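You operate a simulated robot arm through the tools that you are given. There is no shell and no other tool. Be economical: measure what you need, move in short steps, check, and stop when the job is done.

You are at the controls of a simulated robot arm. One attempt, no reset.

JOB
Shut and bleed the sander's air, then swap its worn disc for the brown one.
Fine: the worn disc goes in the scrap tray; open the air valve again at the end. Where these are worked on the way, their far stop is far enough and under half their travel is too little: air valve.

The check looks at the end state, three seconds after you hand in, the way a careful person would. Anything else that was tipped, shoved, dropped, spilled or broken makes it a failure.

ROBOT AND FRAMES
A 6-joint arm with a two-finger parallel gripper, fixed in place. Base frame: the origin is at the foot of the arm, x ahead of it, y to its left, z up. Readings come in cm, rad, newtons and seconds.
With the tool pointing down near the work surface it reaches from about 24 to 64 cm from the base axis. Its first joint turns from -1.152 to 1.152 rad. Payload 2.7 kg.
The TCP is the grasp point between the finger pads, 2.3 cm short of the fingertips. In the tool frame z runs along the fingers and y along their closing line. The gripper opens to 9.4 cm. The fingers are 3.8 cm wide and 1 cm thick; the gripper's body (5.4 by 9.6 cm) begins 3.9 cm behind the TCP.
Orientation is that of the tool frame in the base frame, as a unit quaternion [w, x, y, z]. With the fingers straight down and closing along the base's y, the tool's x points along the base's -x, its y along +y and its z along -z.

CONTROLS
- The arm moves only by the tool drive_tool. Its argument "motion" is a list of rows, each a list of 7 numbers: the shift along the tool's x, y, z in units of 250 mm (1.0 is 250 mm), then the turn, a rotation vector about the tool's x, y, z in units of 180 degrees (1.0 is 180 degrees), then the closure, from 0 (fully open) to 1 (shut). In form: [[dx, dy, dz, wx, wy, wz, claw], ...]. A call has 1 to 20 rows; each row is the pose to reach, as a shift and turn from the pose commanded when the call began, along the tool's axes at that moment. A call with a number of a shift or a turn outside -1 to 1 is refused whole. A row lasts 0.2 s, in which the tool goes at most 5 cm and 0.15 rad; a call with a longer step from one row to the next is refused whole, and so is a gripper value outside its range. Where a pose cannot be reached the arm comes as near as it can. A force on the tool above 50 N (or 10 N above the force at the start of the call, whichever is more), or a blocked arm, ends the call early, and 0.2 s more pass. Each finger travels about 4.5 cm/s and halts on what it meets, pressing with about 26 N; the grip force reading is that of the motor and also rises with nothing between the fingers. The clock runs only during rows and for 0.2 s after the last one: add rows that repeat a pose to give the fingers time. The reply holds the time, the measured pose of the TCP, the force on the tool along the base axes, the opening and the grip force, in the units named above and with some noise, with the torque about the TCP (base axes, N m) and any sound that the robot's microphone picked up.
- Cameras (640 x 400 px; columns grow to the right, rows downward): "scene" is fixed at [6.89, -42.37, 142.23]; the picture's right is [0.84, -0.54, 0.00], its down [-0.21, -0.33, -0.92] and it looks along [0.49, 0.77, -0.40] (base axes); focal length 376 px, centre (320, 200). "wrist" rides on the gripper at [8.6, 1.6, -7.5] in the tool frame; the picture's right is [-0.18, 0.98, 0.00], its down [-0.58, -0.11, -0.81] and it looks along [-0.79, -0.15, 0.59] (tool axes); focal length 243 px, centre (320, 200). There is no depth. A picture from a camera that has moved, and an enlarged one, comes with that camera's place and axes in the base frame and with its lens.
- capture(camera): a new picture of that camera. The clock stands still meanwhile.
- enlarge(camera, box): a new picture of the part [left, top, right, bottom] of that camera's present view, enlarged. The clock stands still meanwhile.
- finish_job(): hands the job in; it is judged then, once.

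Go step by step. Nothing tells you positions but the pictures and the camera data: compare them with the known pose of the tool, close in by small moves and look again before you grip or let go. The budget is 120 turns and 76 pictures, counting those below and the enlarged ones. Unless the task says otherwise, let go and move clear before handing in, and close with one line.

The tools are called after "Call:" as a command line: name --pt "numbers of a row" for each row, then --argument value for the rest, lists and objects as JSON in quotes. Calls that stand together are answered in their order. drive_tool: Moves the arm, as the interface text tells. Its arguments: {"type":"object","properties":{"motion":{"type":"array","items":{"type":"array","items":{"type":"number"}}}},"required":["motion"]} The other tools are called the same way: capture (camera) takes a picture; enlarge (camera, box) takes an enlarged picture of a part of a camera's view; finish_job () hands the job in.

At the start:

```text
t: 0.0
ee_pos: [40.43, 1.56, 121.35]
tool_rot: [0.001, -0.001, 1.0, 0.0]
wrist_force: [0.5, 0.5, 0.2]
wrist_torque: [0.04, 0.0, -0.03]
width: 9.41
grasp_force: 0.1
```

scene: 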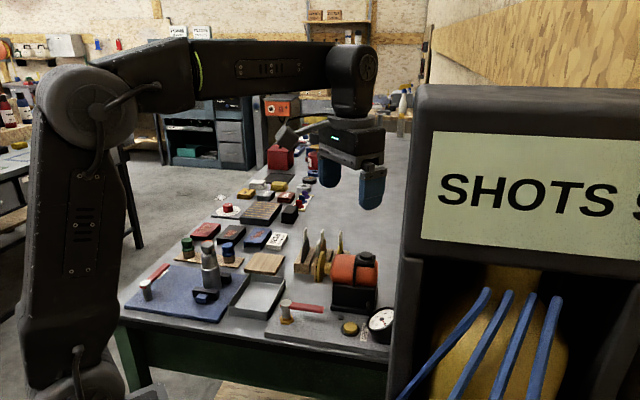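
wrist: 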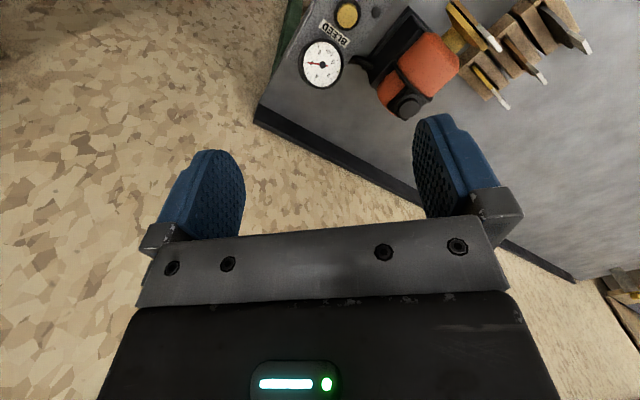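

I see a bench with a sander, a bleed button, gauge, valves with red levers, and a rack of discs. I'll look closer at the work area first.

Call:
enlarge --camera "scene" --box '[240, 220, 400, 350]'

Call:
enlarge --camera "scene" --box '[120, 210, 290, 330]'

Call:
enlarge --camera "wrist" --box '[250, 0, 640, 240]'

```text
3.08 times, centred on (320, 285) of scene
camera zoom: at [6.89, -42.37, 142.23], right [0.84, -0.54, 0.0], down [-0.21, -0.33, -0.92], along [0.49, 0.77, -0.4], focal length 1157 px, centre (320, -62)
```

zoom: 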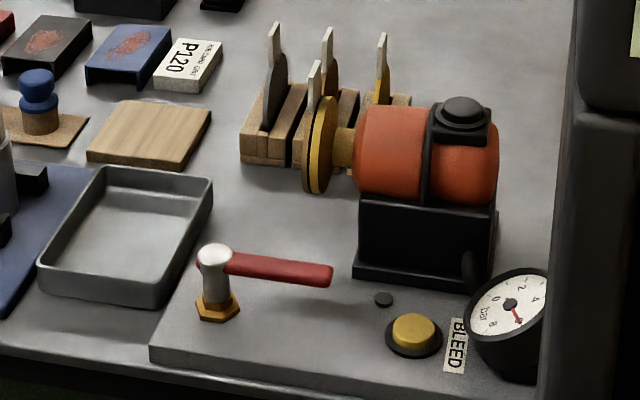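

```text
3.33 times, centred on (205, 270) of scene
camera zoom: at [6.89, -42.37, 142.23], right [0.84, -0.54, 0.0], down [-0.21, -0.33, -0.92], along [0.49, 0.77, -0.4], focal length 1253 px, centre (703, -33)
```

zoom: 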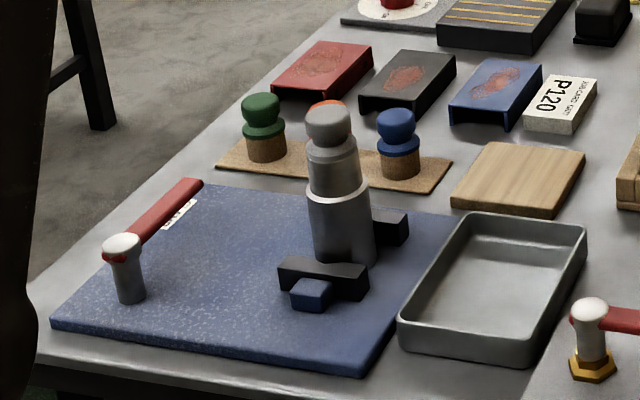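

```text
1.64 times, centred on (445, 120) of wrist
camera zoom: at [31.81, 3.17, 128.73], right [0.18, 0.98, 0.0], down [0.58, -0.11, 0.81], along [0.79, -0.15, -0.59], focal length 398 px, centre (115, 331)
```

zoom: 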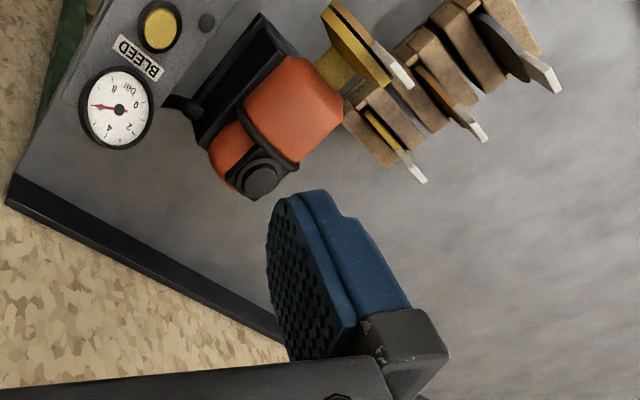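

The bleed button triangulates to about (44, 5, 88), and the valve by the sander is near (35, 14.5). I'll shift the wrist camera for a better look at the sander side.

Call:
drive_tool --pt "0.1 0.11 0 0 0 0 0" --pt "0.2 0.22 0 0 0 0 0" --pt "0.3 0.34 0 0 0 0 0" --pt "0.3 0.34 0 0 0 0 0"

Call:
capture --camera "wrist"

Call:
enlarge --camera "scene" --box '[290, 220, 400, 290]'

```text
t: 1.0
ee_pos: [33.01, 9.94, 121.24]
tool_rot: [0.001, -0.001, 1.0, 0.0]
wrist_force: [0.4, 0.1, 0.2]
wrist_torque: [-0.03, 0.01, 0.0]
width: 9.42
grasp_force: 0.1
```

```text
70 pictures are left
camera wrist: at [24.47, 11.57, 128.66], right [0.18, 0.98, 0.0], down [0.58, -0.11, 0.81], along [0.79, -0.15, -0.59], focal length 243 px, centre (320, 200)
```

wrist: 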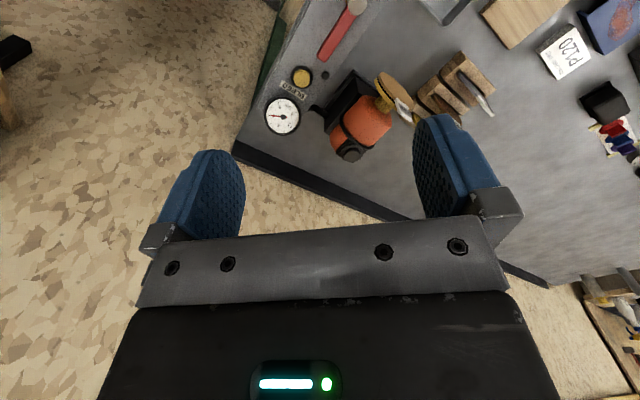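

```text
5.71 times, centred on (345, 255) of scene
camera zoom: at [6.89, -42.37, 142.23], right [0.84, -0.54, 0.0], down [-0.21, -0.33, -0.92], along [0.49, 0.77, -0.4], focal length 2148 px, centre (177, -114)
```

zoom: 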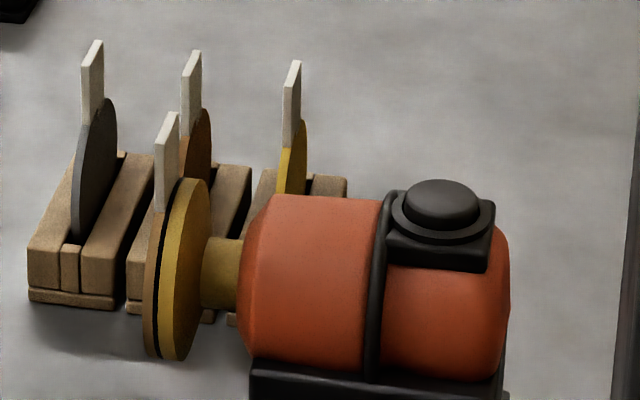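

The button position agrees between the two views. I'll yaw the tool to line up with the rotated bench and come closer for a careful look.

Call:
drive_tool --pt "-0.047 0 0.087 0 0 -0.0435 0" --pt "-0.093 0 0.173 0 0 -0.087 0" --pt "-0.14 0 0.26 0 0 -0.1305 0" --pt "-0.187 0 0.347 0 0 -0.174 0" --pt "-0.233 0 0.433 0 0 -0.2175 0" --pt "-0.28 0 0.52 0 0 -0.261 0" --pt "-0.28 0 0.52 0 0 -0.261 0"

Call:
capture --camera "wrist"

Call:
capture --camera "scene"

```text
t: 2.6
ee_pos: [40.02, 9.87, 108.43]
tool_rot: [0.0, -0.4, 0.917, 0.0]
wrist_force: [-0.4, -0.7, -0.1]
wrist_torque: [-0.01, 0.0, -0.03]
width: 9.4
grasp_force: 0.1
```

```text
68 pictures are left
camera wrist: at [32.98, 4.71, 115.78], right [-0.59, 0.8, 0.0], down [0.47, 0.35, 0.81], along [0.65, 0.48, -0.59], focal length 243 px, centre (320, 200)
```

wrist: 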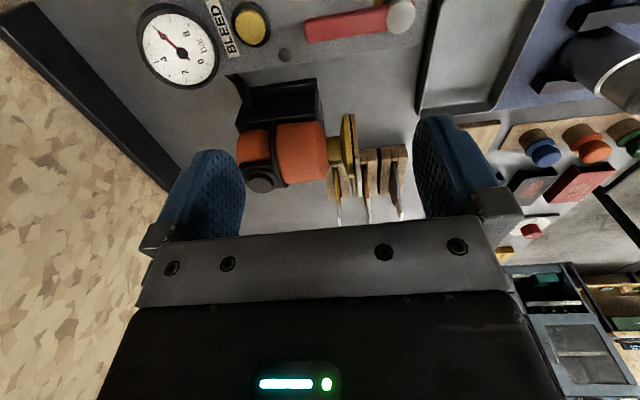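

```text
67 pictures are left
```

scene: 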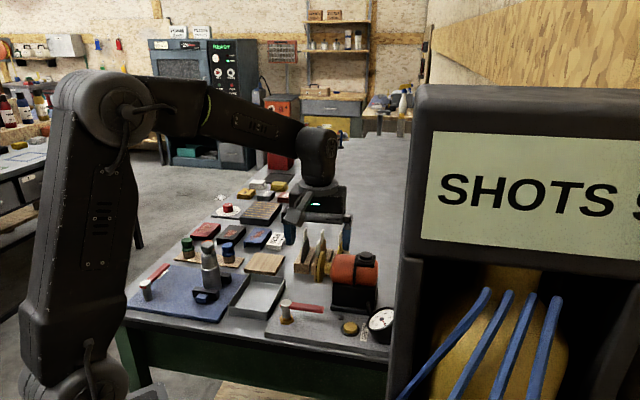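

The gauge shows pressure at around 6 bar. I'll zoom on the discs and the valve.

Call:
enlarge --camera "wrist" --box '[230, 70, 420, 230]'

Call:
enlarge --camera "wrist" --box '[120, 0, 440, 110]'

```text
2.50 times, centred on (325, 150) of wrist
camera zoom: at [32.98, 4.71, 115.78], right [-0.59, 0.8, 0.0], down [0.47, 0.35, 0.81], along [0.65, 0.48, -0.59], focal length 606 px, centre (308, 325)
```

zoom: 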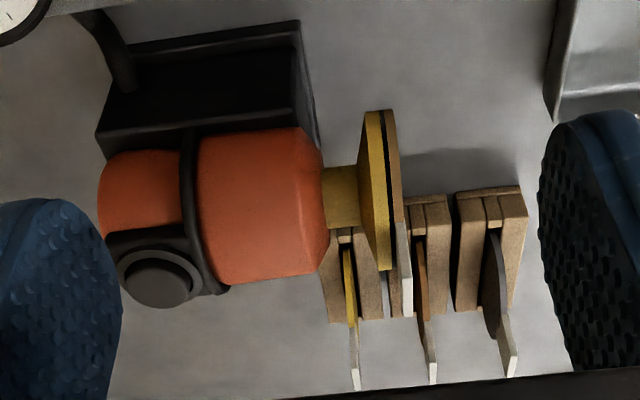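

```text
2.00 times, centred on (280, 55) of wrist
camera zoom: at [32.98, 4.71, 115.78], right [-0.59, 0.8, 0.0], down [0.47, 0.35, 0.81], along [0.65, 0.48, -0.59], focal length 485 px, centre (400, 490)
```

zoom: 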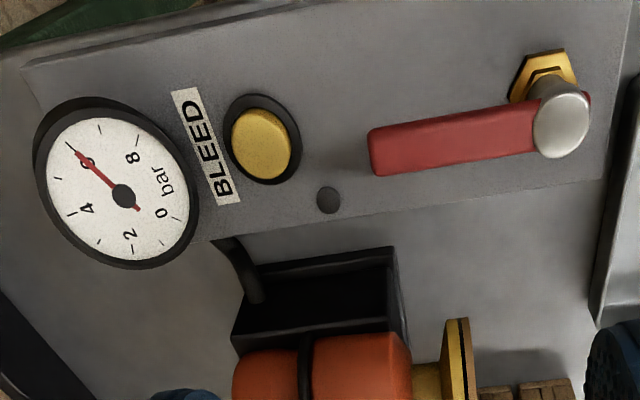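

I want to read the label on the other red lever to be sure which one is the sander's air valve.

Call:
enlarge --camera "scene" --box '[130, 255, 190, 305]'

Call:
enlarge --camera "scene" --box '[270, 290, 350, 340]'

```text
8.00 times, centred on (160, 280) of scene
camera zoom: at [6.9, -42.37, 142.23], right [0.84, -0.54, 0.0], down [-0.21, -0.33, -0.92], along [0.49, 0.77, -0.4], focal length 3007 px, centre (1600, -440)
```

zoom: 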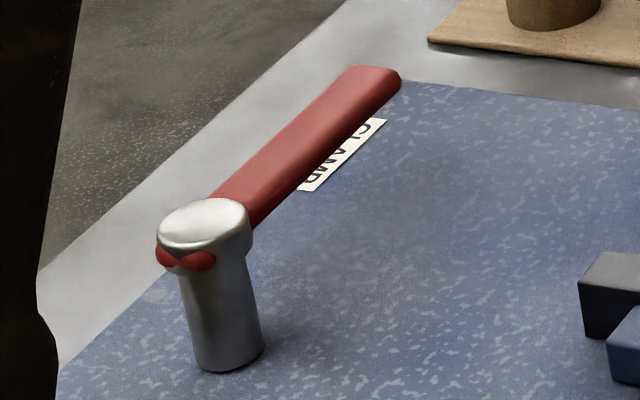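

```text
8.00 times, centred on (310, 315) of scene
camera zoom: at [6.9, -42.37, 142.23], right [0.84, -0.54, 0.0], down [-0.21, -0.33, -0.92], along [0.49, 0.77, -0.4], focal length 3007 px, centre (400, -720)
```

zoom: 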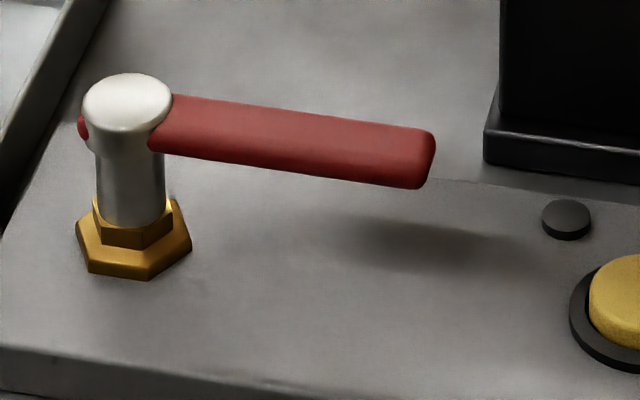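

The other lever is labelled CLAMP, so it stays untouched; the valve on the sander's plate has its hub at about (34.9, 14.7, 91) with the lever tip near (40.8, 9.2). I'll close the fingers and come down on the base side of the lever to push it.

Call:
drive_tool --pt "0.16 0.03 0 0 0 0 1" --pt "0.16 0.03 0.12 0 0 0 1" --pt "0.16 0.03 0.24 0 0 0 1" --pt "0.16 0.03 0.36 0 0 0 1" --pt "0.16 0.03 0.46 0 0 0 1" --pt "0.16 0.03 0.46 0 0 0 1"

Call:
capture --camera "wrist"

Call:
enlarge --camera "scene" --box '[240, 220, 400, 350]'

```text
t: 4.0
ee_pos: [36.56, 7.61, 96.8]
tool_rot: [0.0, -0.398, 0.917, 0.0]
wrist_force: [-0.3, 0.2, -0.5]
wrist_torque: [0.0, 0.01, 0.01]
width: 0.0
grasp_force: 25.8
```

```text
62 pictures are left
camera wrist: at [29.47, 2.4, 104.23], right [-0.59, 0.8, 0.0], down [0.47, 0.35, 0.81], along [0.65, 0.48, -0.59], focal length 243 px, centre (320, 200)
```

wrist: 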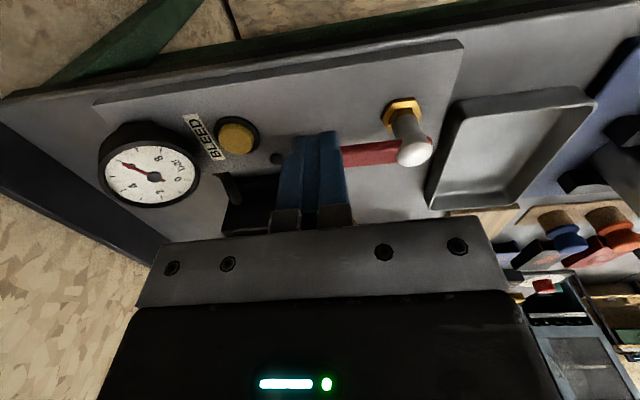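

```text
3.08 times, centred on (320, 285) of scene
camera zoom: at [6.89, -42.37, 142.23], right [0.84, -0.54, 0.0], down [-0.21, -0.33, -0.92], along [0.49, 0.77, -0.4], focal length 1157 px, centre (320, -62)
```

zoom: 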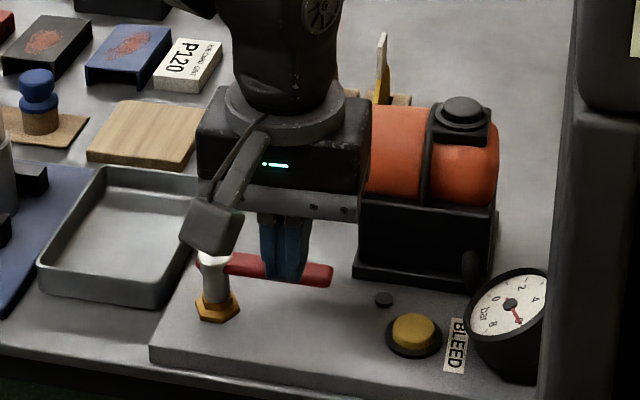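

The closed fingers are beside the lever on the base side, as intended. I'll go down to lever height.

Call:
drive_tool --pt "0 0 0.1 0 0 0 1" --pt "0 0 0.208 0 0 0 1" --pt "0 0 0.208 0 0 0 1"

Call:
enlarge --camera "scene" --box '[240, 220, 400, 350]'

```text
t: 4.8
ee_pos: [36.56, 7.62, 91.58]
tool_rot: [0.0, -0.399, 0.917, 0.001]
wrist_force: [0.2, 0.2, -1.1]
wrist_torque: [0.01, 0.0, 0.01]
width: 0.0
grasp_force: 26.2
```

```text
3.08 times, centred on (320, 285) of scene
camera zoom: at [6.9, -42.37, 142.23], right [0.84, -0.54, 0.0], down [-0.21, -0.33, -0.92], along [0.49, 0.77, -0.4], focal length 1157 px, centre (320, -62)
```

zoom: 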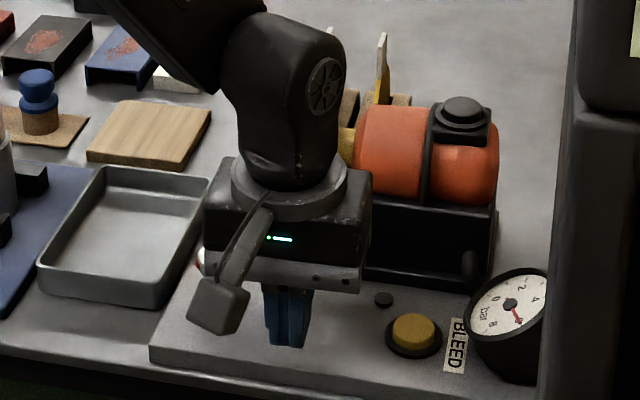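

Fingers are at lever height with no contact. I'll push gently away from the base and watch the force.

Call:
drive_tool --pt "-0.02 0 0 0 0 0 1" --pt "-0.04 0 0 0 0 0 1" --pt "-0.06 0 0 0 0 0 1" --pt "-0.08 0 0 0 0 0 1"

```text
t: 5.6
ee_pos: [36.94, 8.08, 91.52]
tool_rot: [-0.01, -0.396, 0.918, 0.0]
wrist_force: [-11.7, -12.8, 6.2]
wrist_torque: [0.11, -0.17, -0.2]
width: 0.0
grasp_force: 25.7
stopped in row 3: the force on the tool passed its limit at 58 N (the readings are from after the stop); the commanded pose is now the measured one
```

That direction is blocked almost at once, so the lever is at that stop. I'll lift, cross over, and push from the far side toward the base.

Call:
drive_tool --pt "0.04 0 0 0 0 0 1" --pt "0.04 0.03 -0.15 0 0 0 1" --pt "-0.1 0.03 -0.2 0 0 0 1" --pt "-0.2 0.03 -0.2 0 0 0 1" --pt "-0.3 0.03 -0.2 0 0 0 1" --pt "-0.3 0.03 -0.2 0 0 0 1"

Call:
capture --camera "wrist"

Call:
enlarge --camera "scene" --box '[240, 220, 400, 350]'

```text
t: 7.0
ee_pos: [42.02, 14.48, 96.38]
tool_rot: [-0.008, -0.396, 0.918, -0.001]
wrist_force: [0.1, 0.0, -0.3]
wrist_torque: [0.03, -0.03, -0.01]
width: 0.01
grasp_force: 26.2
```

```text
59 pictures are left
camera wrist: at [35.01, 9.17, 103.94], right [-0.59, 0.81, 0.0], down [0.49, 0.35, 0.8], along [0.64, 0.47, -0.6], focal length 243 px, centre (320, 200)
```

wrist: 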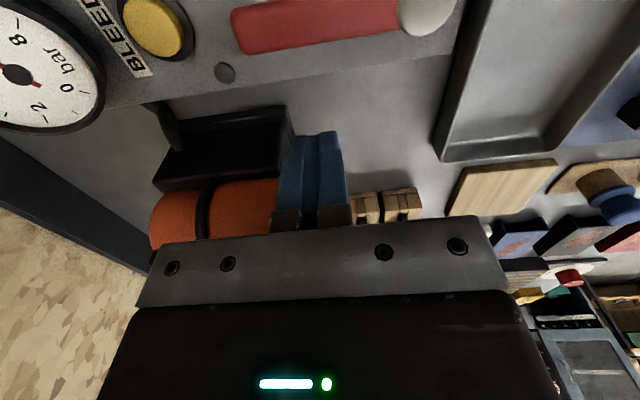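

```text
3.08 times, centred on (320, 285) of scene
camera zoom: at [6.9, -42.37, 142.23], right [0.84, -0.54, 0.0], down [-0.21, -0.33, -0.92], along [0.49, 0.77, -0.4], focal length 1157 px, centre (320, -62)
```

zoom: 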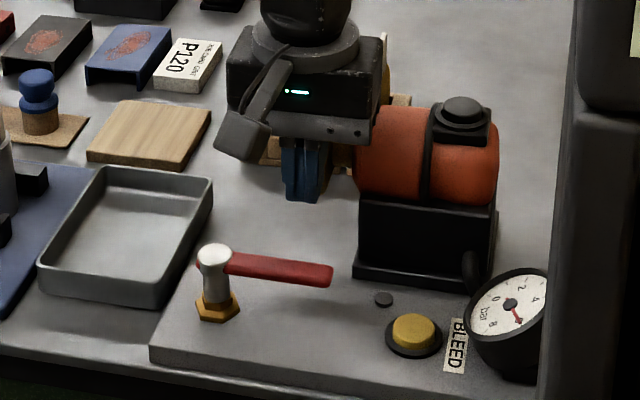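

The fingers are between the lever and sander, clear of both. I'll go down and push toward the base.

Call:
drive_tool --pt "0 0 0.1 0 0 0 1" --pt "0 0 0.195 0 0 0 1" --pt "0 0 0.195 0 0 0 1" --pt "0.04 0 0.195 0 0 0 1" --pt "0.08 0 0.195 0 0 0 1" --pt "0.11 0 0.195 0 0 0 1" --pt "0.14 0 0.195 0 0 0 1" --pt "0.17 0 0.195 0 0 0 1"

Call:
enlarge --camera "scene" --box '[240, 220, 400, 350]'

```text
t: 7.6
ee_pos: [41.8, 14.29, 92.79]
tool_rot: [-0.004, -0.397, 0.918, 0.0]
wrist_force: [-24.6, -9.0, 19.3]
wrist_torque: [0.97, -1.82, 0.41]
width: 0.0
grasp_force: 25.9
stopped in row 3: the force on the tool passed its limit at 86 N (the readings are from after the stop); the commanded pose is now the measured one
```

```text
3.08 times, centred on (320, 285) of scene
camera zoom: at [6.8, -42.41, 142.23], right [0.84, -0.54, 0.0], down [-0.21, -0.33, -0.92], along [0.49, 0.77, -0.4], focal length 1157 px, centre (320, -62)
```

zoom: 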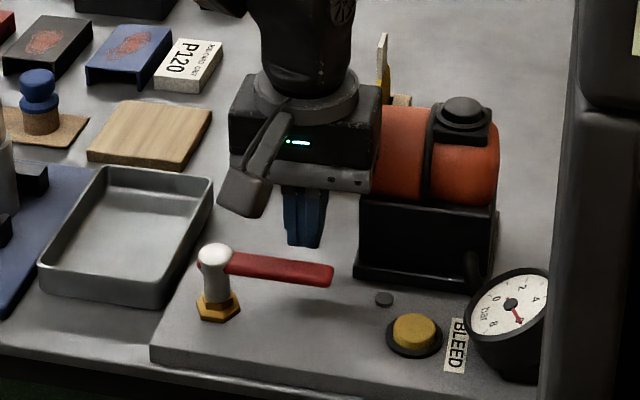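

The gripper body touched the sander housing, so I'm backing off. I'll re-approach with the tool yawed 90° and the fingers straddling the lever, which keeps the body clear.

Call:
drive_tool --pt "0.02 0 -0.08 0 0 0 1" --pt "0.04 0 -0.25 0 0 0 1" --pt "0.06 0 -0.42 0 0 0 1" --pt "0.06 0 -0.5 0 0 0 1" --pt "0.06 0 -0.5 0 0 0 1"

Call:
enlarge --camera "scene" --box '[240, 220, 400, 350]'

```text
t: 8.8
ee_pos: [41.13, 13.27, 105.31]
tool_rot: [-0.001, -0.397, 0.918, 0.0]
wrist_force: [-0.2, -0.4, -0.1]
wrist_torque: [-0.01, 0.01, 0.0]
width: 0.0
grasp_force: 25.7
```

```text
3.08 times, centred on (320, 285) of scene
camera zoom: at [6.89, -42.37, 142.23], right [0.84, -0.54, 0.0], down [-0.21, -0.33, -0.92], along [0.49, 0.77, -0.4], focal length 1157 px, centre (320, -62)
```

zoom: 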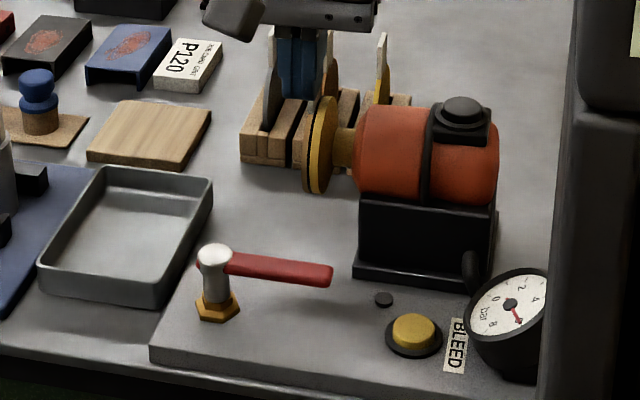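

The sander and discs look undisturbed. Now I yaw 90° above the lever with the fingers opened about 3.4 cm.

Call:
drive_tool --pt "0.012 0 0 0 0 0.045 0.64" --pt "0.024 0 0 0 0 0.09 0.64" --pt "0.036 0 0 0 0 0.135 0.64" --pt "0.048 0 0 0 0 0.18 0.64" --pt "0.06 -0.01 0 0 0 0.225 0.64" --pt "0.072 -0.01 0 0 0 0.27 0.64" --pt "0.084 -0.01 0 0 0 0.315 0.64" --pt "0.096 -0.01 0 0 0 0.36 0.64" --pt "0.108 -0.01 0 0 0 0.405 0.64" --pt "0.12 -0.01 0 0 0 0.45 0.64" --pt "0.129 -0.01 0 0 0 0.495 0.64" --pt "0.129 -0.01 0.1 0 0 0.5 0.64" --pt "0.129 -0.01 0.2 0 0 0.5 0.64" --pt "0.129 -0.01 0.32 0 0 0.5 0.64" --pt "0.129 -0.01 0.32 0 0 0.5 0.64"

Call:
capture --camera "wrist"

Call:
enlarge --camera "scene" --box '[240, 220, 400, 350]'

```text
t: 12.0
ee_pos: [38.89, 10.58, 97.22]
tool_rot: [-0.001, 0.369, 0.929, -0.001]
wrist_force: [0.2, 0.4, 1.0]
wrist_torque: [-0.01, 0.04, 0.01]
width: 3.38
grasp_force: 0.1
```

```text
55 pictures are left
camera wrist: at [33.88, 17.7, 104.6], right [0.81, 0.59, 0.0], down [0.35, -0.48, 0.81], along [0.47, -0.65, -0.59], focal length 243 px, centre (320, 200)
```

wrist: 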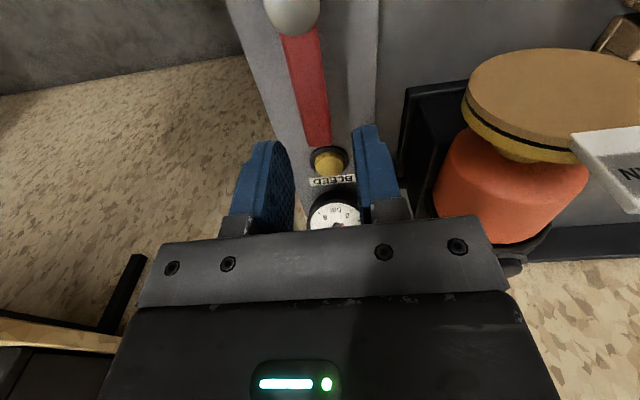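

```text
3.08 times, centred on (320, 285) of scene
camera zoom: at [6.89, -42.37, 142.23], right [0.84, -0.54, 0.0], down [-0.21, -0.33, -0.92], along [0.49, 0.77, -0.4], focal length 1157 px, centre (320, -62)
```

zoom: 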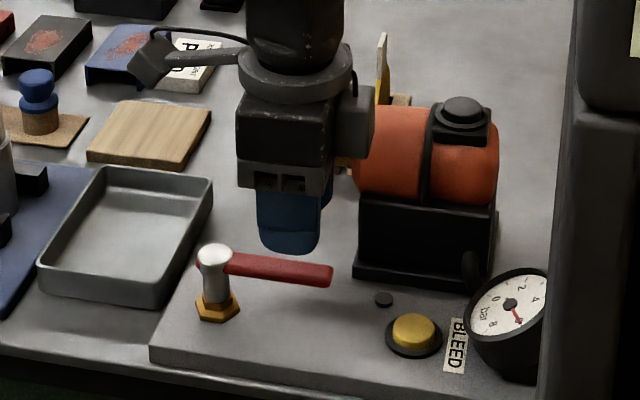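

The lever sits between the open fingers as seen by the wrist camera, slightly off-centre. I'll centre and lower to straddle it.

Call:
drive_tool --pt "-0.024 -0.016 0 0 0 0 0.64" --pt "-0.024 -0.016 0.08 0 0 0 0.64" --pt "-0.024 -0.016 0.16 0 0 0 0.64" --pt "-0.024 -0.016 0.228 0 0 0 0.64" --pt "-0.024 -0.016 0.228 0 0 0 0.64"

Call:
capture --camera "wrist"

```text
t: 13.2
ee_pos: [39.19, 9.93, 91.38]
tool_rot: [0.0, 0.367, 0.93, -0.001]
wrist_force: [-0.2, 0.2, -0.4]
wrist_torque: [0.0, 0.01, -0.04]
width: 3.38
grasp_force: 0.1
```

```text
53 pictures are left
camera wrist: at [34.09, 17.04, 98.79], right [0.81, 0.59, 0.0], down [0.35, -0.48, 0.81], along [0.47, -0.65, -0.59], focal length 243 px, centre (320, 200)
```

wrist: 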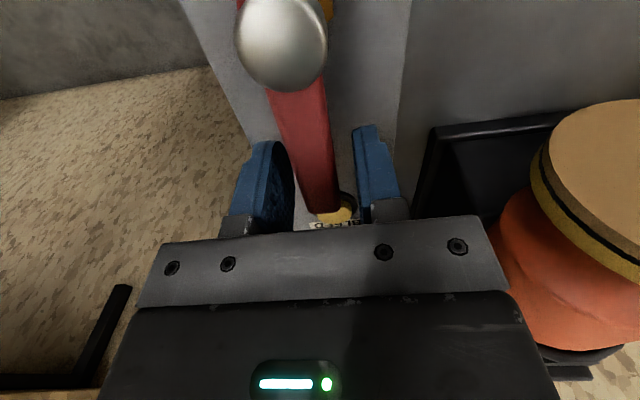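

The lever is straddled cleanly. I'll sweep it clockwise in an arc about its hub, first by 24°, and watch the force.

Call:
drive_tool --pt "0.0023 -0.0334 0 0 0 0.0444 0.64" --pt "0.0093 -0.0662 0 0 0 0.0889 0.64" --pt "0.0208 -0.0976 0 0 0 0.1333 0.64"

Call:
capture --camera "wrist"

```text
t: 14.0
ee_pos: [37.05, 8.51, 91.33]
tool_rot: [0.0, 0.555, 0.832, 0.0]
wrist_force: [1.7, 0.8, 1.0]
wrist_torque: [-0.02, -0.04, 0.06]
width: 3.48
grasp_force: 0.1
```

```text
52 pictures are left
camera wrist: at [35.33, 17.03, 98.84], right [0.98, 0.21, 0.0], down [0.12, -0.58, 0.81], along [0.17, -0.79, -0.59], focal length 243 px, centre (320, 200)
```

wrist: 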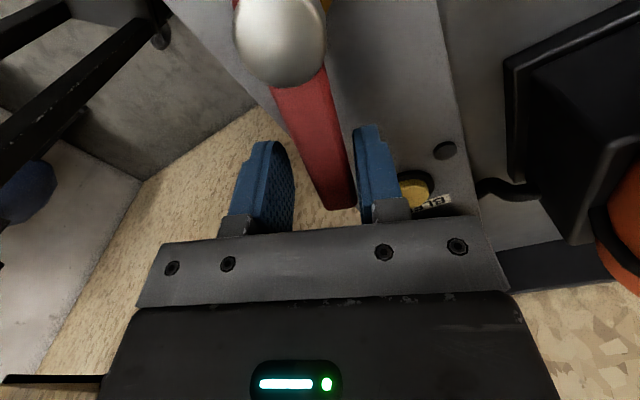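

The lever turns easily this way. I'll continue the arc toward its far stop.

Call:
drive_tool --pt "0.0023 -0.0334 0 0 0 0.0444 0.64" --pt "0.0093 -0.0662 0 0 0 0.0889 0.64" --pt "0.0208 -0.0976 0 0 0 0.1333 0.64" --pt "0.0365 -0.1272 0 0 0 0.1778 0.64" --pt "0.0561 -0.1543 0 0 0 0.2222 0.64" --pt "0.0794 -0.1784 0 0 0 0.2667 0.64" --pt "0.1058 -0.199 0 0 0 0.3111 0.64" --pt "0.1348 -0.2157 0 0 0 0.3556 0.64" --pt "0.1658 -0.2283 0 0 0 0.4 0.64" --pt "0.1983 -0.2364 0 0 0 0.4444 0.64"

Call:
capture --camera "wrist"

Call:
enlarge --camera "scene" --box '[240, 220, 400, 350]'

```text
t: 16.2
ee_pos: [30.15, 9.93, 91.37]
tool_rot: [-0.005, 0.959, 0.283, -0.002]
wrist_force: [0.2, -0.2, 0.0]
wrist_torque: [0.0, 0.0, -0.02]
width: 3.37
grasp_force: 0.1
out of reach, approached as far as the arm can: row 10
```

```text
51 pictures are left
camera wrist: at [38.38, 13.11, 98.75], right [0.38, -0.93, -0.01], down [-0.54, -0.23, 0.81], along [-0.75, -0.3, -0.59], focal length 243 px, centre (320, 200)
```

wrist: 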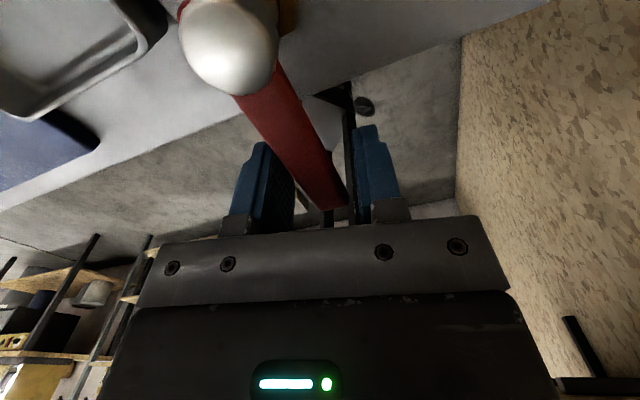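

```text
3.08 times, centred on (320, 285) of scene
camera zoom: at [6.9, -42.37, 142.23], right [0.84, -0.54, 0.0], down [-0.21, -0.33, -0.92], along [0.49, 0.77, -0.4], focal length 1157 px, centre (320, -62)
```

zoom: 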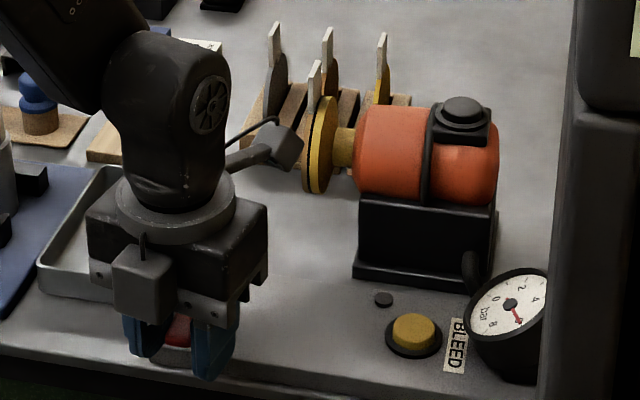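

The lever has turned about 90°. I'll nudge a bit more to feel the far stop.

Call:
drive_tool --pt "0.0 -0.01 0 0 0 0 0.64" --pt "0.0 -0.02 0 0 0 0 0.64" --pt "0.0 -0.03 0 0 0 0 0.64" --pt "0.0 -0.04 0 0 0 0 0.64"

Call:
capture --camera "wrist"

```text
t: 17.2
ee_pos: [30.04, 9.79, 91.44]
tool_rot: [-0.005, 0.959, 0.284, -0.001]
wrist_force: [0.8, -0.5, -0.5]
wrist_torque: [0.01, -0.04, -0.01]
width: 3.37
grasp_force: 0.0
out of reach, approached as far as the arm can: row 2, 3, 4
```

```text
49 pictures are left
camera wrist: at [38.42, 13.13, 98.77], right [0.38, -0.92, -0.01], down [-0.54, -0.23, 0.81], along [-0.75, -0.3, -0.59], focal length 243 px, centre (320, 200)
```

wrist: 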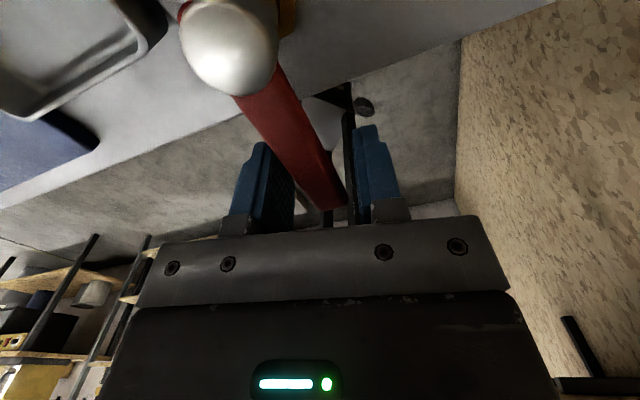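

The wrist is at its joint limit, with the lever very near 90°. I'll lift out, swing back over the bleed button with fingers closed, and check the lever.

Call:
drive_tool --pt "0 0 -0.12 0 0 0 0.64" --pt "0 0 -0.24 0 0 0 0.64" --pt "0 0 -0.36 0 0 0 0.64" --pt "0.03 0.035 -0.36 0 0 -0.0445 1" --pt "0.06 0.07 -0.36 0 0 -0.089 1" --pt "0.09 0.105 -0.36 0 0 -0.1335 1" --pt "0.12 0.14 -0.36 0 0 -0.178 1" --pt "0.15 0.175 -0.36 0 0 -0.2225 1" --pt "0.18 0.21 -0.36 0 0 -0.267 1" --pt "0.21 0.245 -0.36 0 0 -0.3115 1" --pt "0.24 0.28 -0.36 0 0 -0.356 1" --pt "0.27 0.315 -0.36 0 0 -0.4005 1" --pt "0.3 0.35 -0.36 0 0 -0.445 1" --pt "0.33 0.4 -0.36 0 0 -0.4895 1" --pt "0.3584 0.4512 -0.36 0 0 -0.534 1" --pt "0.3584 0.4512 -0.36 0 0 -0.578 1" --pt "0.3584 0.4512 -0.36 0 0 -0.578 1"

Call:
enlarge --camera "scene" --box '[240, 220, 400, 350]'

Call:
capture --camera "wrist"

```text
t: 20.8
ee_pos: [43.88, 5.09, 100.28]
tool_rot: [0.001, 0.367, 0.93, 0.0]
wrist_force: [0.0, 0.4, 0.2]
wrist_torque: [0.01, -0.02, 0.0]
width: 0.0
grasp_force: 26.2
out of reach, approached as far as the arm can: row 2, 3
```

```text
3.08 times, centred on (320, 285) of scene
camera zoom: at [6.89, -42.37, 142.23], right [0.84, -0.54, 0.0], down [-0.21, -0.33, -0.92], along [0.49, 0.77, -0.4], focal length 1157 px, centre (320, -62)
```

zoom: 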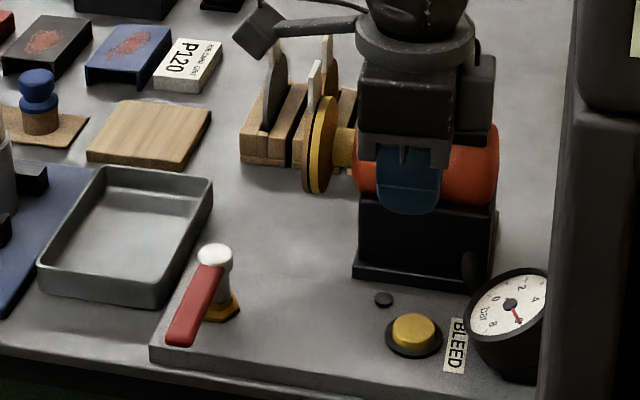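

```text
47 pictures are left
camera wrist: at [38.78, 12.31, 107.8], right [0.81, 0.59, 0.0], down [0.35, -0.48, 0.81], along [0.48, -0.65, -0.59], focal length 243 px, centre (320, 200)
```

wrist: 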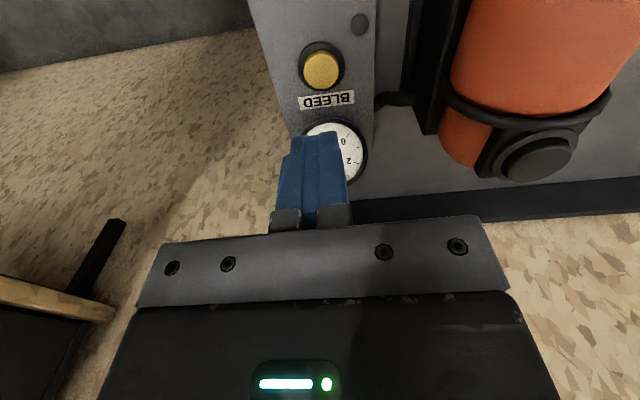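

The lever now points toward the base, at about 90° from its start. I'll lower the closed fingertips to just above the bleed button.

Call:
drive_tool --pt "0 0 0.12 0 0 0 1" --pt "0 0 0.24 0 0 0 1" --pt "0 0 0.35 0 0 0 1" --pt "0 0 0.38 0 0 0 1" --pt "0 0 0.38 0 0 0 1"

Call:
enlarge --camera "scene" --box '[300, 270, 400, 350]'

```text
t: 22.0
ee_pos: [43.75, 5.1, 90.78]
tool_rot: [0.0, 0.368, 0.93, -0.001]
wrist_force: [0.2, -0.5, 1.1]
wrist_torque: [0.0, 0.0, 0.03]
width: 0.01
grasp_force: 26.4
```

```text
5.00 times, centred on (350, 310) of scene
camera zoom: at [6.89, -42.38, 142.23], right [0.84, -0.54, 0.0], down [-0.21, -0.33, -0.92], along [0.49, 0.77, -0.4], focal length 1879 px, centre (170, -350)
```

zoom: 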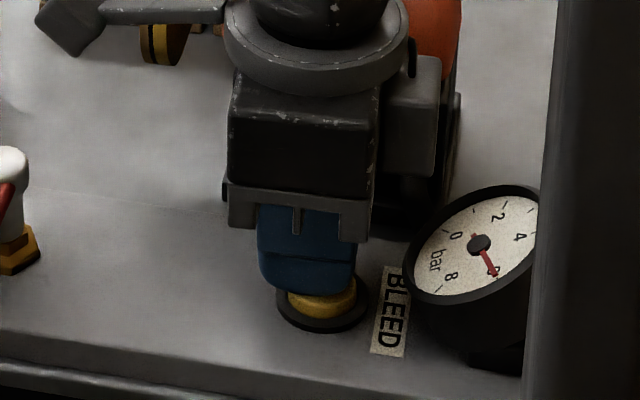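

Fingertips are right above the yellow button. I'll press in small steps and hold.

Call:
drive_tool --pt "-0.01 0 0.015 0 0 0 1" --pt "-0.01 0 0.03 0 0 0 1" --pt "-0.01 0 0.04 0 0 0 1" --pt "-0.01 0 0.05 0 0 0 1" --pt "-0.01 0 0.055 0 0 0 1" --pt "-0.01 0 0.055 0 0 0 1" --pt "-0.01 0 0.055 0 0 0 1" --pt "-0.01 0 0.055 0 0 0 1" --pt "-0.01 0 0.055 0 0 0 1" --pt "-0.01 0 0.055 0 0 0 1"

Call:
enlarge --camera "scene" --box '[300, 270, 400, 350]'

```text
t: 23.1
ee_pos: [44.45, 5.07, 90.34]
tool_rot: [0.006, 0.367, 0.93, 0.003]
wrist_force: [-3.7, -1.1, 19.9]
wrist_torque: [0.01, 0.14, 0.01]
width: 0.0
grasp_force: 25.5
heard: click
stopped in row 5: the force on the tool passed its limit at 54 N (the readings are from after the stop); the commanded pose is now the measured one
```

```text
5.00 times, centred on (350, 310) of scene
camera zoom: at [6.79, -42.39, 142.23], right [0.84, -0.54, 0.0], down [-0.21, -0.33, -0.92], along [0.49, 0.77, -0.4], focal length 1879 px, centre (170, -350)
```

zoom: 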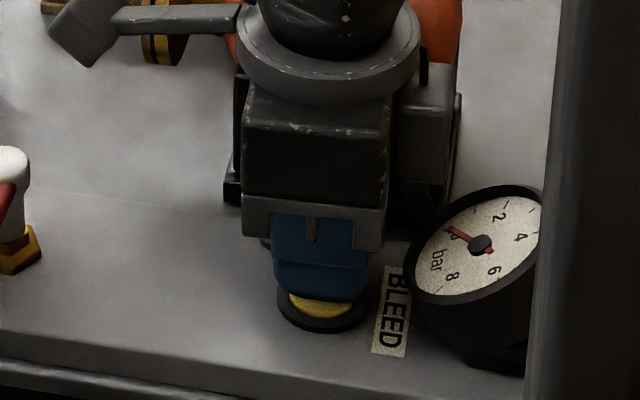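

Click heard, and the gauge reads 0: the air is shut and bled. Now I'll lift clear and move above the mounted disc's tab (roughly (44.5, 17.3, 102)) with the closing line along the sander axis.

Call:
drive_tool --pt "0 0 -0.16 0 0 0 1" --pt "0 0 -0.34 0 0 0 1" --pt "0 0 -0.52 0 0 0 1" --pt "0 0 -0.7 0 0 0 1" --pt "0 0 -0.87 0 0 0 1" --pt "0.03 0.03 -0.87 0 0 -0.045 0.6" --pt "0.06 0.06 -0.87 0 0 -0.09 0.6" --pt "0.09 0.09 -0.87 0 0 -0.135 0.6" --pt "0.12 0.12 -0.87 0 0 -0.18 0.6" --pt "0.15 0.15 -0.87 0 0 -0.225 0.6" --pt "0.18 0.18 -0.87 0 0 -0.27 0.6" --pt "0.21 0.21 -0.87 0 0 -0.315 0.6" --pt "0.24 0.24 -0.87 0 0 -0.36 0.6" --pt "0.27 0.27 -0.87 0 0 -0.405 0.6" --pt "0.3 0.31 -0.87 0 0 -0.45 0.6" --pt "0.333 0.356 -0.87 0 0 -0.49 0.6" --pt "0.333 0.356 -0.87 0 0 -0.49 0.6"

Call:
capture --camera "wrist"

Call:
enlarge --camera "scene" --box '[240, 220, 400, 350]'

```text
t: 26.7
ee_pos: [44.11, 17.28, 111.44]
tool_rot: [0.001, -0.384, 0.924, -0.002]
wrist_force: [-0.3, -0.2, -0.4]
wrist_torque: [0.0, 0.02, 0.0]
width: 3.76
grasp_force: 0.0
```

```text
44 pictures are left
camera wrist: at [36.92, 12.28, 118.99], right [-0.57, 0.82, 0.0], down [0.49, 0.34, 0.81], along [0.67, 0.46, -0.59], focal length 243 px, centre (320, 200)
```

wrist: 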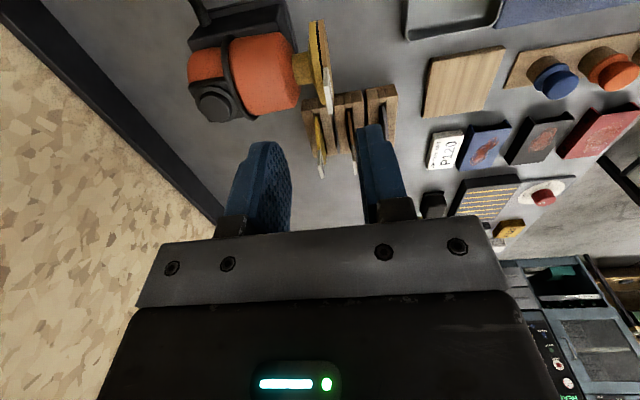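

```text
3.08 times, centred on (320, 285) of scene
camera zoom: at [6.9, -42.37, 142.23], right [0.84, -0.54, 0.0], down [-0.21, -0.33, -0.92], along [0.49, 0.77, -0.4], focal length 1157 px, centre (320, -62)
```

zoom: 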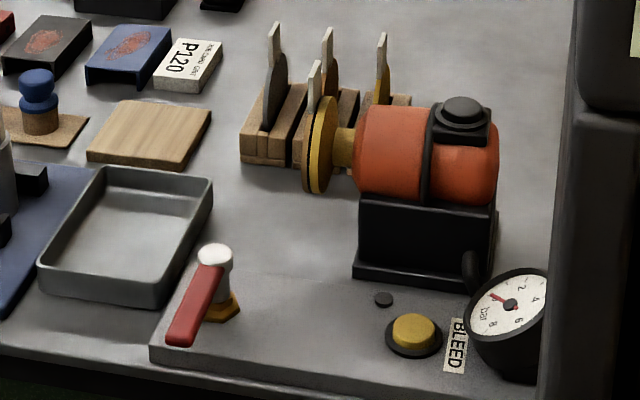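

The gauge stays at 0. I'll zoom in on the discs from here for measurement.

Call:
enlarge --camera "wrist" --box '[280, 10, 400, 190]'

Call:
enlarge --camera "scene" --box '[290, 220, 370, 290]'

```text
2.22 times, centred on (340, 100) of wrist
camera zoom: at [36.92, 12.28, 118.99], right [-0.57, 0.82, 0.0], down [0.49, 0.34, 0.81], along [0.67, 0.46, -0.59], focal length 539 px, centre (276, 422)
```

zoom: 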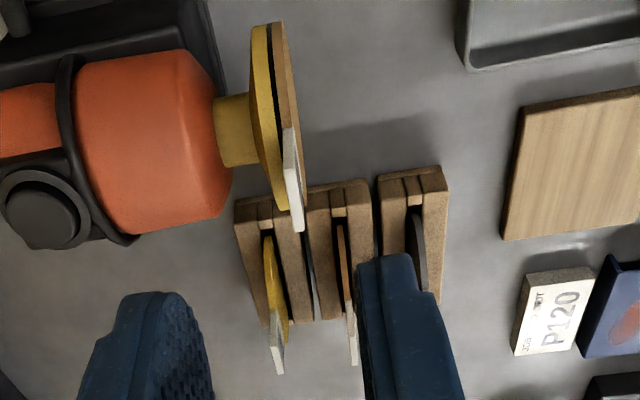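

```text
5.71 times, centred on (330, 255) of scene
camera zoom: at [6.9, -42.37, 142.23], right [0.84, -0.54, 0.0], down [-0.21, -0.33, -0.92], along [0.49, 0.77, -0.4], focal length 2148 px, centre (263, -114)
```

zoom: 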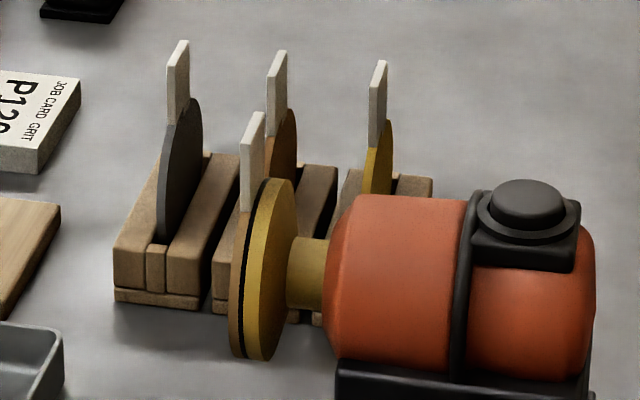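

From combined views, the worn disc's tab top is about (46.5, 19.9, 100.3), straight ahead in the tool's -x direction. I'll move over it and lower part way.

Call:
drive_tool --pt "-0.07 0.006 0 0 0 0 0.6" --pt "-0.14 0.006 0.06 0 0 0 0.6" --pt "-0.14 0.006 0.16 0 0 0 0.6" --pt "-0.14 0.006 0.28 0 0 0 0.6" --pt "-0.14 0.006 0.28 0 0 0 0.6"

Call:
capture --camera "wrist"

Call:
enlarge --camera "scene" --box '[290, 220, 370, 290]'

```text
t: 27.9
ee_pos: [46.57, 19.87, 104.62]
tool_rot: [0.0, -0.382, 0.924, -0.001]
wrist_force: [-0.4, -0.3, -1.0]
wrist_torque: [0.01, 0.01, 0.0]
width: 3.75
grasp_force: 0.1
```

```text
40 pictures are left
camera wrist: at [39.41, 14.87, 111.99], right [-0.57, 0.82, 0.0], down [0.49, 0.34, 0.81], along [0.67, 0.45, -0.59], focal length 243 px, centre (320, 200)
```

wrist: 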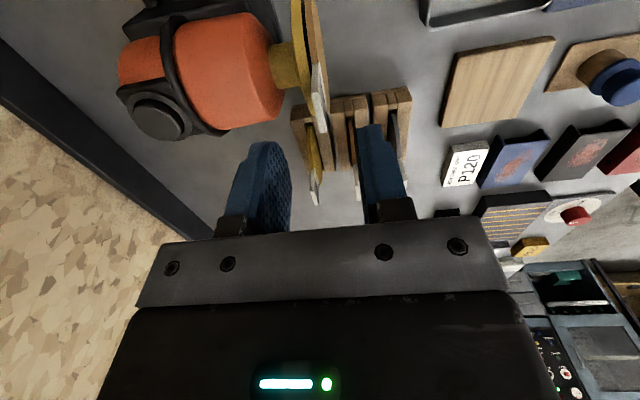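

```text
5.71 times, centred on (330, 255) of scene
camera zoom: at [6.89, -42.37, 142.23], right [0.84, -0.54, 0.0], down [-0.21, -0.33, -0.92], along [0.49, 0.77, -0.4], focal length 2148 px, centre (263, -114)
```

zoom: 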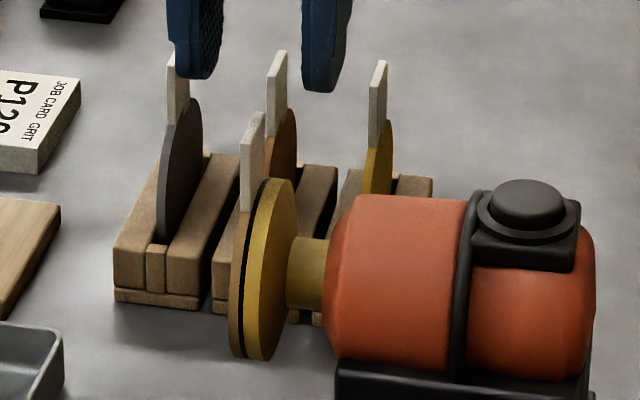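

The tab is centred between the fingers in both views. I'll descend to straddle it with the tips just above the platen.

Call:
drive_tool --pt "-0.008 -0.002 0.08 0 0 0 0.6" --pt "-0.008 -0.002 0.15 0 0 0 0.6" --pt "-0.008 -0.002 0.15 0 0 0 0.6"

Call:
enlarge --camera "scene" --box '[290, 220, 370, 290]'

Call:
capture --camera "wrist"

```text
t: 28.7
ee_pos: [46.77, 19.88, 100.86]
tool_rot: [0.001, -0.382, 0.924, -0.002]
wrist_force: [-0.5, 0.1, 0.0]
wrist_torque: [0.03, -0.01, 0.0]
width: 3.77
grasp_force: 0.1
```

```text
5.71 times, centred on (330, 255) of scene
camera zoom: at [6.89, -42.37, 142.23], right [0.84, -0.54, 0.0], down [-0.21, -0.33, -0.92], along [0.49, 0.77, -0.4], focal length 2148 px, centre (263, -114)
```

zoom: 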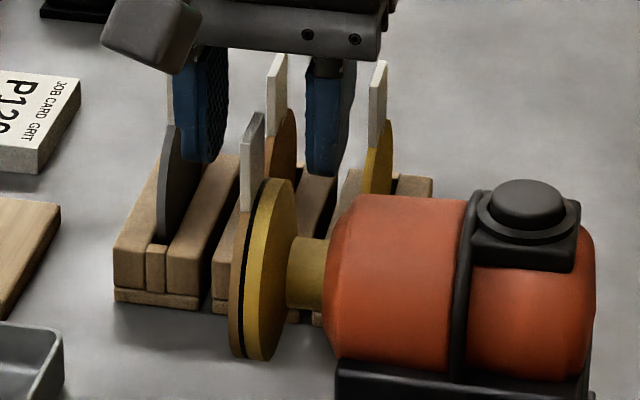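

```text
37 pictures are left
camera wrist: at [39.61, 14.85, 108.23], right [-0.57, 0.82, 0.0], down [0.49, 0.34, 0.81], along [0.67, 0.45, -0.59], focal length 243 px, centre (320, 200)
```

wrist: 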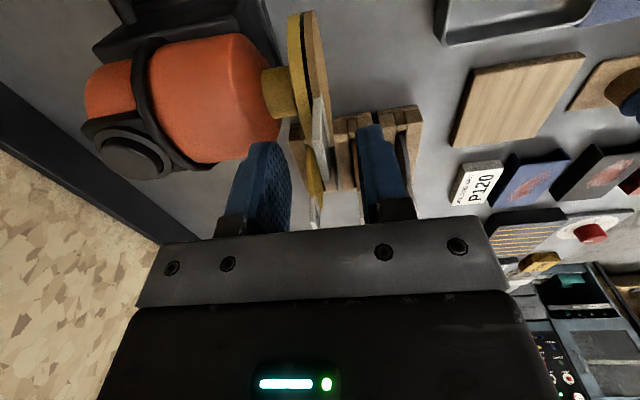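

The tab is centred between the finger faces in both views. Closing.

Call:
drive_tool --pt "0 0 0 0 0 0 0.8" --pt "0 0 0 0 0 0 0.95" --pt "0 0 0 0 0 0 1" --pt "0 0 0 0 0 0 1" --pt "0 0 0 0 0 0 1"

Call:
capture --camera "wrist"

```text
t: 29.9
ee_pos: [46.63, 19.92, 100.84]
tool_rot: [-0.001, -0.383, 0.924, 0.001]
wrist_force: [-18.4, 15.1, 3.5]
wrist_torque: [0.22, 0.55, -0.18]
width: 0.38
grasp_force: 26.0
```

```text
36 pictures are left
camera wrist: at [39.48, 15.0, 108.24], right [-0.57, 0.82, 0.0], down [0.49, 0.34, 0.81], along [0.66, 0.46, -0.59], focal length 243 px, centre (320, 200)
```

wrist: 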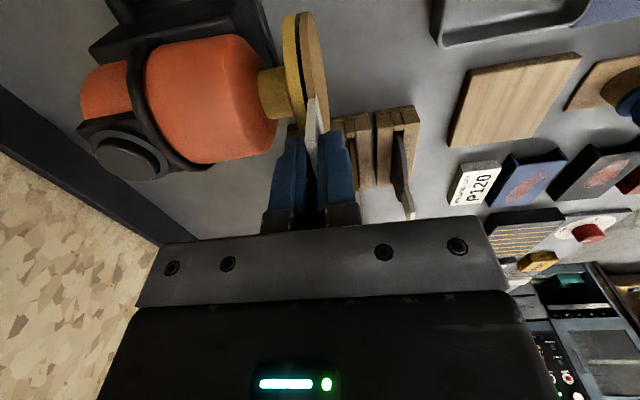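

The tab is gripped (0.38 cm). I'll pull straight off along the sander axis, outward.

Call:
drive_tool --pt "0 0.02 0 0 0 0 1" --pt "0 0.04 0 0 0 0 1" --pt "0 0.07 0 0 0 0 1" --pt "0 0.1 0 0 0 0 1" --pt "0 0.14 0 0 0 0 1" --pt "0 0.18 0 0 0 0 1"

Call:
capture --camera "wrist"

Call:
enlarge --camera "scene" --box '[240, 220, 400, 350]'

```text
t: 31.3
ee_pos: [43.54, 23.05, 100.89]
tool_rot: [0.001, -0.383, 0.924, -0.001]
wrist_force: [0.4, -0.6, -0.1]
wrist_torque: [0.02, -0.01, -0.03]
width: 0.33
grasp_force: 25.9
```

```text
35 pictures are left
camera wrist: at [36.36, 18.06, 108.25], right [-0.57, 0.82, 0.0], down [0.49, 0.34, 0.81], along [0.67, 0.45, -0.59], focal length 243 px, centre (320, 200)
```

wrist: 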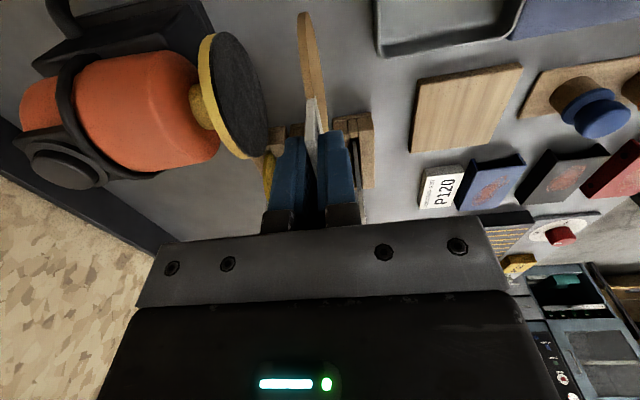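

```text
3.08 times, centred on (320, 285) of scene
camera zoom: at [6.89, -42.37, 142.23], right [0.84, -0.54, 0.0], down [-0.21, -0.33, -0.92], along [0.49, 0.77, -0.4], focal length 1157 px, centre (320, -62)
```

zoom: 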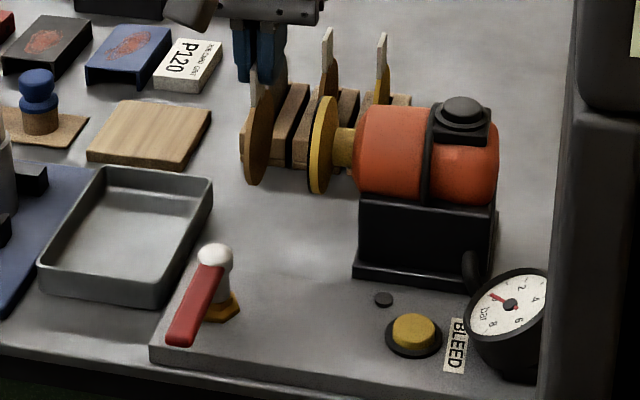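

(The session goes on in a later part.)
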